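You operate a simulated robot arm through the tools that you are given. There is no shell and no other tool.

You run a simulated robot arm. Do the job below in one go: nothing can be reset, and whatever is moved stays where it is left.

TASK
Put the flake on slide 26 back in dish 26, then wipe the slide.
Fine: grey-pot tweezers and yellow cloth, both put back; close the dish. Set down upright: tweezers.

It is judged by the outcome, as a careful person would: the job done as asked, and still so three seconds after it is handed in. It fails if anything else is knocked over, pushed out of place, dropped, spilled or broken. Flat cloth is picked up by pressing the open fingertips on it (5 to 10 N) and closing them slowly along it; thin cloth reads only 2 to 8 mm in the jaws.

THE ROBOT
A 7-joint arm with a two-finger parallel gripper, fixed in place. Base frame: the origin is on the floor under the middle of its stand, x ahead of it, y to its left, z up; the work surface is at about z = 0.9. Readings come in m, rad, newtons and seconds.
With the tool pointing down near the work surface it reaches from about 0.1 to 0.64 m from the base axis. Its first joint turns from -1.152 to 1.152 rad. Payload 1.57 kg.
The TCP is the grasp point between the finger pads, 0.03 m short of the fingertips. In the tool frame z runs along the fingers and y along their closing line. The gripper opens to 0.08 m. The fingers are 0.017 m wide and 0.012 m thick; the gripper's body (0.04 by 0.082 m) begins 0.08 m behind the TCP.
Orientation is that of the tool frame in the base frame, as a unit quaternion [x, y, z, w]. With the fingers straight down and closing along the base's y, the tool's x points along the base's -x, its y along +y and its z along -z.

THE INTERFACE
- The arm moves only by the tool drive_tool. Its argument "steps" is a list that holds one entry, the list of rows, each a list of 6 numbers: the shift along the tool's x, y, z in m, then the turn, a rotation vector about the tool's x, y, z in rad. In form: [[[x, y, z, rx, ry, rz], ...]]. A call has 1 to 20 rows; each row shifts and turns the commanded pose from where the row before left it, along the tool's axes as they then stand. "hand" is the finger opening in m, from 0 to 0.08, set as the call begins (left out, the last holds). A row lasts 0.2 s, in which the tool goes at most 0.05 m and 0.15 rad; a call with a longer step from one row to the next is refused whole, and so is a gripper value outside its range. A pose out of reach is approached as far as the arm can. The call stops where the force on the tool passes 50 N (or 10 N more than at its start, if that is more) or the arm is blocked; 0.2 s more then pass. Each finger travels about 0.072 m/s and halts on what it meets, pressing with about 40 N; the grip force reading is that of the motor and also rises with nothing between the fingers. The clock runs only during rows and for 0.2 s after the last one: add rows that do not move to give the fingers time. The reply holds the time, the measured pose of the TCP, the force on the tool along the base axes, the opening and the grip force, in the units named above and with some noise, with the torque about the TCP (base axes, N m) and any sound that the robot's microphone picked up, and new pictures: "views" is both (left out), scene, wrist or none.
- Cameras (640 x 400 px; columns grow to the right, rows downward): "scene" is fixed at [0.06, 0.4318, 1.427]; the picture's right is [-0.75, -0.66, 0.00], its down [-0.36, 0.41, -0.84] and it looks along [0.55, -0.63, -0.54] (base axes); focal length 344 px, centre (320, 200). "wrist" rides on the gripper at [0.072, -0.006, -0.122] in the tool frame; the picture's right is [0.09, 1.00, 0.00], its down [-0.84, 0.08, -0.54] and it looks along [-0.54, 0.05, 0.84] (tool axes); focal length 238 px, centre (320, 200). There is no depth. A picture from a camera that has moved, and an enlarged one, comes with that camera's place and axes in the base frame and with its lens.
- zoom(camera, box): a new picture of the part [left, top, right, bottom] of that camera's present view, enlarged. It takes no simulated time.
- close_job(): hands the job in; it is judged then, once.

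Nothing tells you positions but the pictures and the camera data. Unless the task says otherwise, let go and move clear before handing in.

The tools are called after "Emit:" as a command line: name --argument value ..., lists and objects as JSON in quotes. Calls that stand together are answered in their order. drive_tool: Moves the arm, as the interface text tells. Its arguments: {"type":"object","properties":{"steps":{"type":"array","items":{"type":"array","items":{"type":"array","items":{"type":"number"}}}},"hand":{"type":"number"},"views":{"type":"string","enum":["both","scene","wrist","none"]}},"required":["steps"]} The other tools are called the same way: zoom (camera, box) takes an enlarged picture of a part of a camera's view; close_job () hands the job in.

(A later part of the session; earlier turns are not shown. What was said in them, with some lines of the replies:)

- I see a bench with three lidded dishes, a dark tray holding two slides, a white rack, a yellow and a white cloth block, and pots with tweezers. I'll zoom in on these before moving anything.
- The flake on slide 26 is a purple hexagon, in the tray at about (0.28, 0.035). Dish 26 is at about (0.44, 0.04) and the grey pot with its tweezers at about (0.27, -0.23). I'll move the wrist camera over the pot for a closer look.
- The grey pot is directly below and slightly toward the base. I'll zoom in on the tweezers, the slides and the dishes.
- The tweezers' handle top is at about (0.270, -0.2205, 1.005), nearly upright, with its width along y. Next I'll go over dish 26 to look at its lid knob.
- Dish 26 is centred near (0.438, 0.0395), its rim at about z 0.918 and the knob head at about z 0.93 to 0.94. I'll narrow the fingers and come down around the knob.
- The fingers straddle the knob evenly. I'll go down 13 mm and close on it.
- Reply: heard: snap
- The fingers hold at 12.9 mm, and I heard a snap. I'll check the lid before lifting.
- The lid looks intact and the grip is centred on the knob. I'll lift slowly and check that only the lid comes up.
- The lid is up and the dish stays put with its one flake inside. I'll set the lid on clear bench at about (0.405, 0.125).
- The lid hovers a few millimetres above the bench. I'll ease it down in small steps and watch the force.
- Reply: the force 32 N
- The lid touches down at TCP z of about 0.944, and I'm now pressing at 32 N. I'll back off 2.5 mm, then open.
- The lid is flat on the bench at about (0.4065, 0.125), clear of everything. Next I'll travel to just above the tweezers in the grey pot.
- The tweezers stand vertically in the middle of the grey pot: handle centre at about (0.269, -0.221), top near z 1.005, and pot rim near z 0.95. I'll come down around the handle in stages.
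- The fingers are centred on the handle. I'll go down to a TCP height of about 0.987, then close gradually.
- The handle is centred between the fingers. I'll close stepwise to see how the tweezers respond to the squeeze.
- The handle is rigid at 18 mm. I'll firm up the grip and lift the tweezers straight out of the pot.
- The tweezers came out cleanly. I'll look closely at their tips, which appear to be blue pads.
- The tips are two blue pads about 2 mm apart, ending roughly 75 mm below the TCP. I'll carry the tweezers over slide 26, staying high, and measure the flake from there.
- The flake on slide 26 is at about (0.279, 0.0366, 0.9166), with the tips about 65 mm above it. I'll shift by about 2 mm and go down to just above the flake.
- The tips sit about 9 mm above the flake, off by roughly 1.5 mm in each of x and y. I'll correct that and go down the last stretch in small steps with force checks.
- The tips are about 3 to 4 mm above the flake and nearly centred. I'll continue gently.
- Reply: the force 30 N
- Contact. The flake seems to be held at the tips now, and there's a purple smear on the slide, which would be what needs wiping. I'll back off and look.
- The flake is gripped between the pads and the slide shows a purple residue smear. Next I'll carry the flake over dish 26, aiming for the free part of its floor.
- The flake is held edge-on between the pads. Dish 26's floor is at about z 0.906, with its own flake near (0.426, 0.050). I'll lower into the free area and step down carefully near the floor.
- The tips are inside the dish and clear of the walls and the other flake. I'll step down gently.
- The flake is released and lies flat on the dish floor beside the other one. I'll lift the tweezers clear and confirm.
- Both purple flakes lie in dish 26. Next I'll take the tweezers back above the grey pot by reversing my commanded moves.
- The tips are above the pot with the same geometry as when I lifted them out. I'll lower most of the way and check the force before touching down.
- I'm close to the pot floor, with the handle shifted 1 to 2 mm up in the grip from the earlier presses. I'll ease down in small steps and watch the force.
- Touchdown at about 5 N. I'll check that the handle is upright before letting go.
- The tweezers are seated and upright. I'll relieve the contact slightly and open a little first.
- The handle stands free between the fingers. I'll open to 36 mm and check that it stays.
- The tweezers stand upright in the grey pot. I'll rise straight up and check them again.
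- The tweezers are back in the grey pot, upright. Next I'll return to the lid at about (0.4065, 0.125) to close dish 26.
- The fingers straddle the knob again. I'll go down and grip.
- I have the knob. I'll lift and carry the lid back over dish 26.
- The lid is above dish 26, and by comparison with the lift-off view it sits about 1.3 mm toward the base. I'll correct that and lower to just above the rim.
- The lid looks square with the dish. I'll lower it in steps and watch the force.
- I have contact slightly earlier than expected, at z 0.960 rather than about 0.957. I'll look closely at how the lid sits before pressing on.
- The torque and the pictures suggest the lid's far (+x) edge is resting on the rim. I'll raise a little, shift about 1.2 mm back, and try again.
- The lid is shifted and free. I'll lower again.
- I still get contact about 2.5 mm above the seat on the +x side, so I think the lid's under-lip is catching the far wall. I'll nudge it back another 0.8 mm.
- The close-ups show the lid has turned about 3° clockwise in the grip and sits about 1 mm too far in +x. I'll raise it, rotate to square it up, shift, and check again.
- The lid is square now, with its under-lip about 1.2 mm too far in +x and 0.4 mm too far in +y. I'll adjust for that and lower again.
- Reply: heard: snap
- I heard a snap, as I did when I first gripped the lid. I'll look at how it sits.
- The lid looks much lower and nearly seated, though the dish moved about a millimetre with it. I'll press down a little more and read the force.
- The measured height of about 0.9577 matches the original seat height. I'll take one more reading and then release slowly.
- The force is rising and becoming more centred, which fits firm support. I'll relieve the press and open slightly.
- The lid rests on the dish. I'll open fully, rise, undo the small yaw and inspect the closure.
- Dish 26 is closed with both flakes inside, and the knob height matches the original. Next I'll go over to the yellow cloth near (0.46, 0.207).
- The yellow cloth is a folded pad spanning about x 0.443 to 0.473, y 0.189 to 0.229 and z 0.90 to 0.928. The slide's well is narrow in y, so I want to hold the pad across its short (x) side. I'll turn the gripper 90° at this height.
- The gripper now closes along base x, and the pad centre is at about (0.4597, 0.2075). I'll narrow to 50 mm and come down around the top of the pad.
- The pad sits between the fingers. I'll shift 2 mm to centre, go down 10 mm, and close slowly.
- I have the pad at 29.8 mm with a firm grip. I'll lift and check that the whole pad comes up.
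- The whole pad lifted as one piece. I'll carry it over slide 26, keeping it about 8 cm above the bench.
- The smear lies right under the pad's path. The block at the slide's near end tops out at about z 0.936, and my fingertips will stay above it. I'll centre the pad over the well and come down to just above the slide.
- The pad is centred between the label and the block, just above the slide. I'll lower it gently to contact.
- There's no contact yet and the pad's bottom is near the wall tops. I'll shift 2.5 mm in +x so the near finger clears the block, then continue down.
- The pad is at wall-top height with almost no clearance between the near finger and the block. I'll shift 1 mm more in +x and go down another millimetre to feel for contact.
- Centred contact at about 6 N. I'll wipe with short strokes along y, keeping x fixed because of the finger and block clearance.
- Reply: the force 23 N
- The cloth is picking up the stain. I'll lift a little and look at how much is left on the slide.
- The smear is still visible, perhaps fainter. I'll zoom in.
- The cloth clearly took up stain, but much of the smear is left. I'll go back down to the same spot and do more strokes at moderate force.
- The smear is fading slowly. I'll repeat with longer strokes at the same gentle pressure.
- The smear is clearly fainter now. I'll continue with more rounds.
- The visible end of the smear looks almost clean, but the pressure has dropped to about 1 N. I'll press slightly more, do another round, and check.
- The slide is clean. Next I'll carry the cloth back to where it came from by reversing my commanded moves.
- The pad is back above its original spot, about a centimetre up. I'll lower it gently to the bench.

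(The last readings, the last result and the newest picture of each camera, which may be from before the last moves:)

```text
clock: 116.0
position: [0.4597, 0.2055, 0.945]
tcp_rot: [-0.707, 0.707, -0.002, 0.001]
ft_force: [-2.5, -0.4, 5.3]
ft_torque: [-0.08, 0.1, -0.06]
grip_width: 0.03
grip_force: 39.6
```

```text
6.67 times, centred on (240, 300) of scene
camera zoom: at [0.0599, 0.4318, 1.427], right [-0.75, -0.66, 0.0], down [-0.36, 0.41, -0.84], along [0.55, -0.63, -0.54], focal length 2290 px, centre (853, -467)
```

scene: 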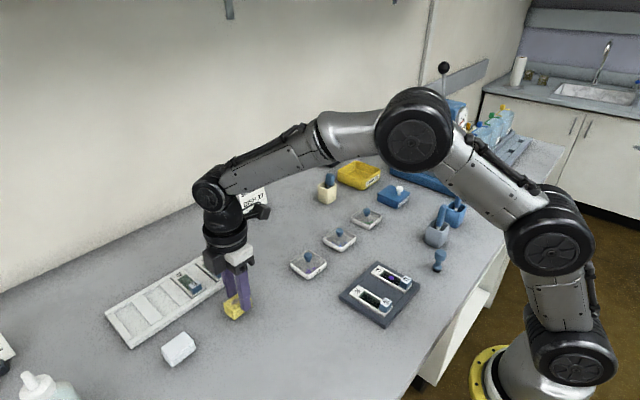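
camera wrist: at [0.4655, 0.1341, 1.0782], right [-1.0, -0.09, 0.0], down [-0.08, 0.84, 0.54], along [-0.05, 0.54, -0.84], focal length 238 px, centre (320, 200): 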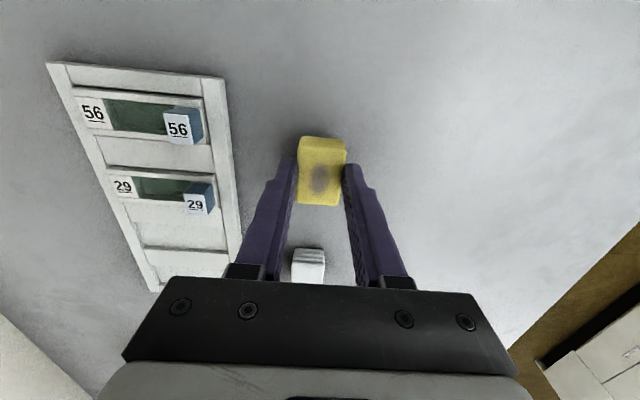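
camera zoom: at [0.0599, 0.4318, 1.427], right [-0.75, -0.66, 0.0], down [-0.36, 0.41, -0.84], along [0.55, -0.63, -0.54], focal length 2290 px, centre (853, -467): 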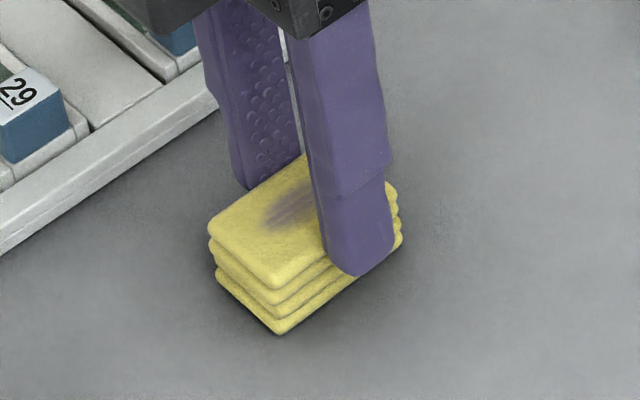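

The pad is touching the bench at about 5 N. I'll open gently and rise.

Emit:
drive_tool --steps '[[[0, 0, -0.0003, 0, 0, 0], [0, 0, 0, 0, 0, 0]]]' --hand 0.036 --views "none"

Emit:
drive_tool --steps '[[[0, 0, 0, 0, 0, 0], [0, 0, 0, 0, 0, 0], [0, 0, -0.01, 0, 0, 0], [0, 0, -0.03, 0, 0, 0], [0, 0, -0.04, 0, 0, 0], [0, 0, -0.04, 0, 0, 0], [0, 0, 0, 0, 0, 0]]]' --hand 0.05

Emit:
zoom --camera "scene" --box '[205, 270, 275, 330]'

Emit:
zoom --camera "wrist" --box '[240, 60, 400, 160]'

Emit:
zoom --camera "scene" --box '[275, 180, 475, 330]'

```text
clock: 116.6
position: [0.4599, 0.2056, 0.9456]
tcp_rot: [0.707, -0.707, 0.002, -0.001]
ft_force: [0.4, -1.1, -0.6]
ft_torque: [0.04, 0.0, -0.01]
grip_width: 0.0359
grip_force: 0.0
```

```text
clock: 118.2
position: [0.4592, 0.2046, 1.0646]
tcp_rot: [0.708, -0.707, 0.0, -0.001]
ft_force: [0.2, 0.1, 0.6]
ft_torque: [0.0, -0.01, -0.01]
grip_width: 0.0499
grip_force: 0.0
camera wrist: at [0.467, 0.1322, 1.1861], right [-1.0, -0.09, 0.0], down [-0.08, 0.84, 0.54], along [-0.05, 0.54, -0.84], focal length 238 px, centre (320, 200)
```

scene: 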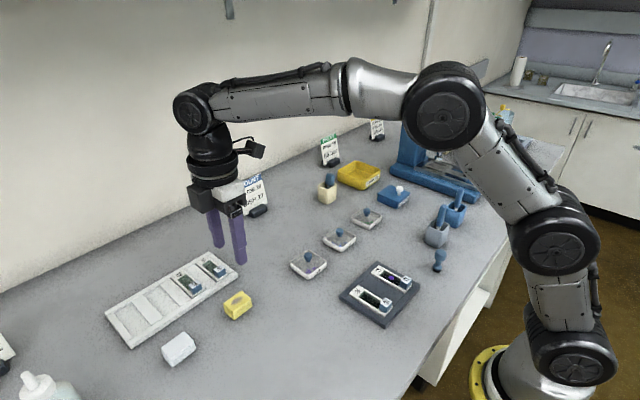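
wrist: 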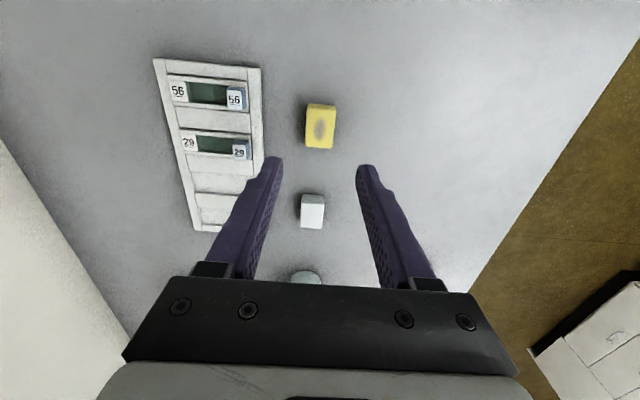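

```text
6.67 times, centred on (240, 300) of scene
camera zoom: at [0.06, 0.4318, 1.427], right [-0.75, -0.66, 0.0], down [-0.36, 0.41, -0.84], along [0.55, -0.63, -0.54], focal length 2290 px, centre (853, -467)
```

zoom: 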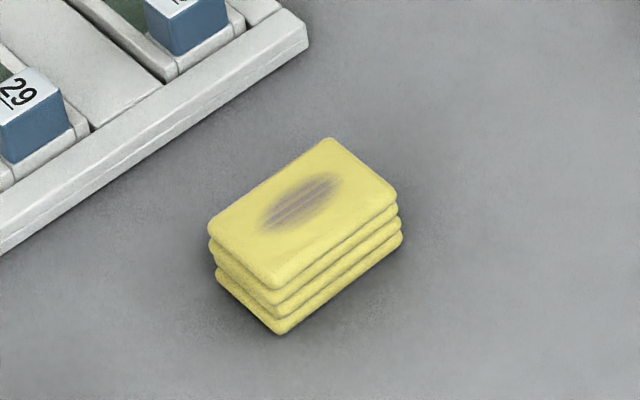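

```text
4.00 times, centred on (320, 110) of wrist
camera zoom: at [0.467, 0.1322, 1.1861], right [-1.0, -0.09, 0.0], down [-0.08, 0.84, 0.54], along [-0.05, 0.54, -0.84], focal length 953 px, centre (320, 560)
```

zoom: 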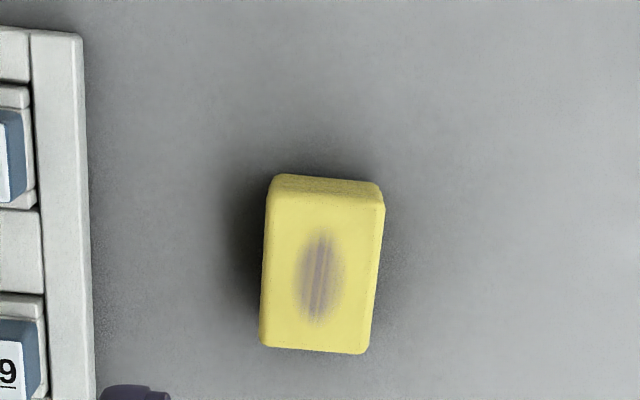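

```text
2.67 times, centred on (375, 255) of scene
camera zoom: at [0.06, 0.4318, 1.427], right [-0.75, -0.66, 0.0], down [-0.36, 0.41, -0.84], along [0.55, -0.63, -0.54], focal length 916 px, centre (173, 53)
```

zoom: 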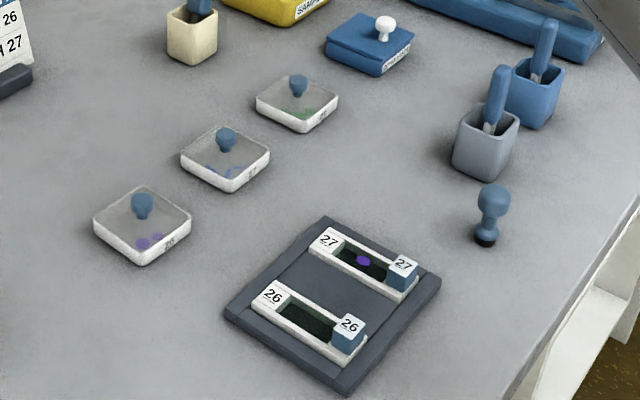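

The cloth is back on its original spot. I'll do a last close check of the dish lid, the slide and the tweezers.

Emit:
zoom --camera "scene" --box '[284, 240, 332, 284]'

Emit:
zoom --camera "scene" --box '[316, 216, 364, 260]'

Emit:
zoom --camera "scene" --box '[412, 180, 476, 260]'

Emit:
zoom --camera "scene" --box '[335, 255, 425, 330]'

```text
9.09 times, centred on (308, 262) of scene
camera zoom: at [0.06, 0.4318, 1.427], right [-0.75, -0.66, 0.0], down [-0.36, 0.41, -0.84], along [0.55, -0.63, -0.54], focal length 3123 px, centre (429, -364)
```

zoom: 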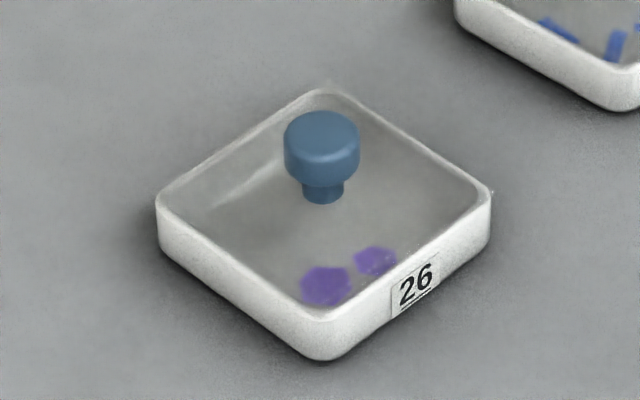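

```text
9.09 times, centred on (340, 238) of scene
camera zoom: at [0.06, 0.4318, 1.427], right [-0.75, -0.66, 0.0], down [-0.36, 0.41, -0.84], along [0.55, -0.63, -0.54], focal length 3123 px, centre (138, -146)
```

zoom: 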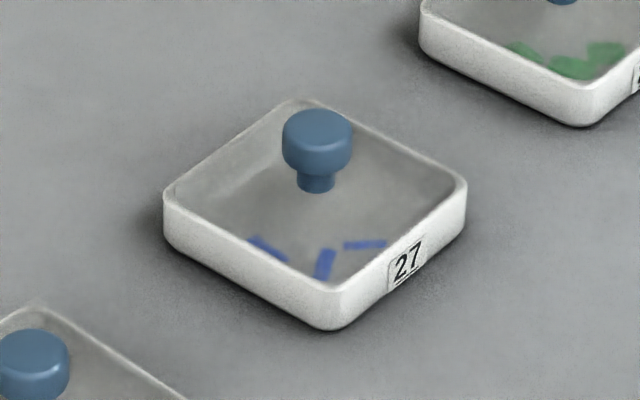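

```text
5.00 times, centred on (444, 220) of scene
camera zoom: at [0.06, 0.4318, 1.427], right [-0.75, -0.66, 0.0], down [-0.36, 0.41, -0.84], along [0.55, -0.63, -0.54], focal length 1718 px, centre (-300, 100)
```

zoom: 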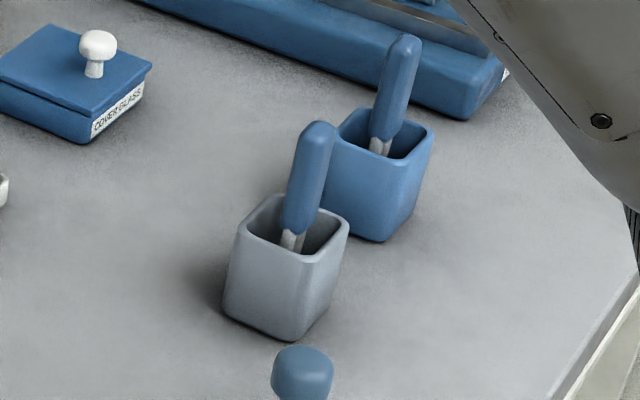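

```text
5.33 times, centred on (380, 292) of scene
camera zoom: at [0.06, 0.4318, 1.427], right [-0.75, -0.66, 0.0], down [-0.36, 0.41, -0.84], along [0.55, -0.63, -0.54], focal length 1832 px, centre (0, -293)
```

zoom: 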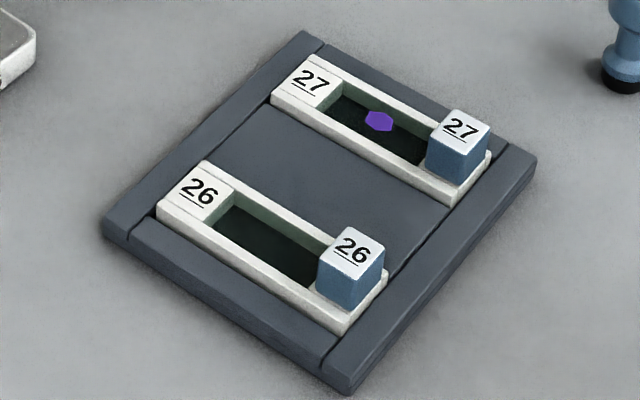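

Everything checks out. Dish 26 is closed with both flakes inside, and slide 26 is clean and in place. The tweezers stand upright in the grey pot and the cloth is on its spot. I'll raise the arm clear before handing in.

Emit:
drive_tool --steps '[[[0, 0, -0.04, 0, 0, 0], [0, 0, -0.04, 0, 0, 0], [0, 0, 0, 0, 0, 0], [0, 0, 0, 0, 0, 0]]]' --views "scene"

```text
clock: 119.2
position: [0.4581, 0.2041, 1.1459]
tcp_rot: [-0.707, 0.707, 0.0, 0.0]
ft_force: [-0.7, 0.2, -0.3]
ft_torque: [0.03, -0.03, -0.02]
grip_width: 0.05
grip_force: 0.2
```

scene: 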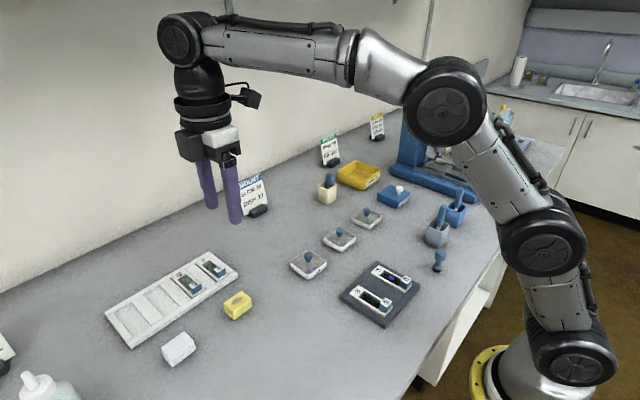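

The arm is clear and the scene is steady, so I'm handing the job in.

Emit:
close_job

```text
The job is handed in.
```

The flake from slide 26 is back in dish 26, the slide is wiped clean, and I've handed the job in.

- **Flake and dish:** I moved the flake with the grey-pot tweezers. It lies next to the flake that was already in dish 26, and the lid is back on. The lid took several tries to seat. In the process the dish shifted about 1–2 mm and turned a few degrees.
- **Slide:** Picking up the flake left a purple smear. I wiped it with the yellow cloth until none was visible. The slide may have moved by less than a millimetre in its tray.
- **Tweezers:** They are standing upright in the grey pot.
- **Cloth:** It is back on its original spot and now carries the purple stain.

Nothing else looked disturbed in the final pictures, and the arm is clear of the bench.
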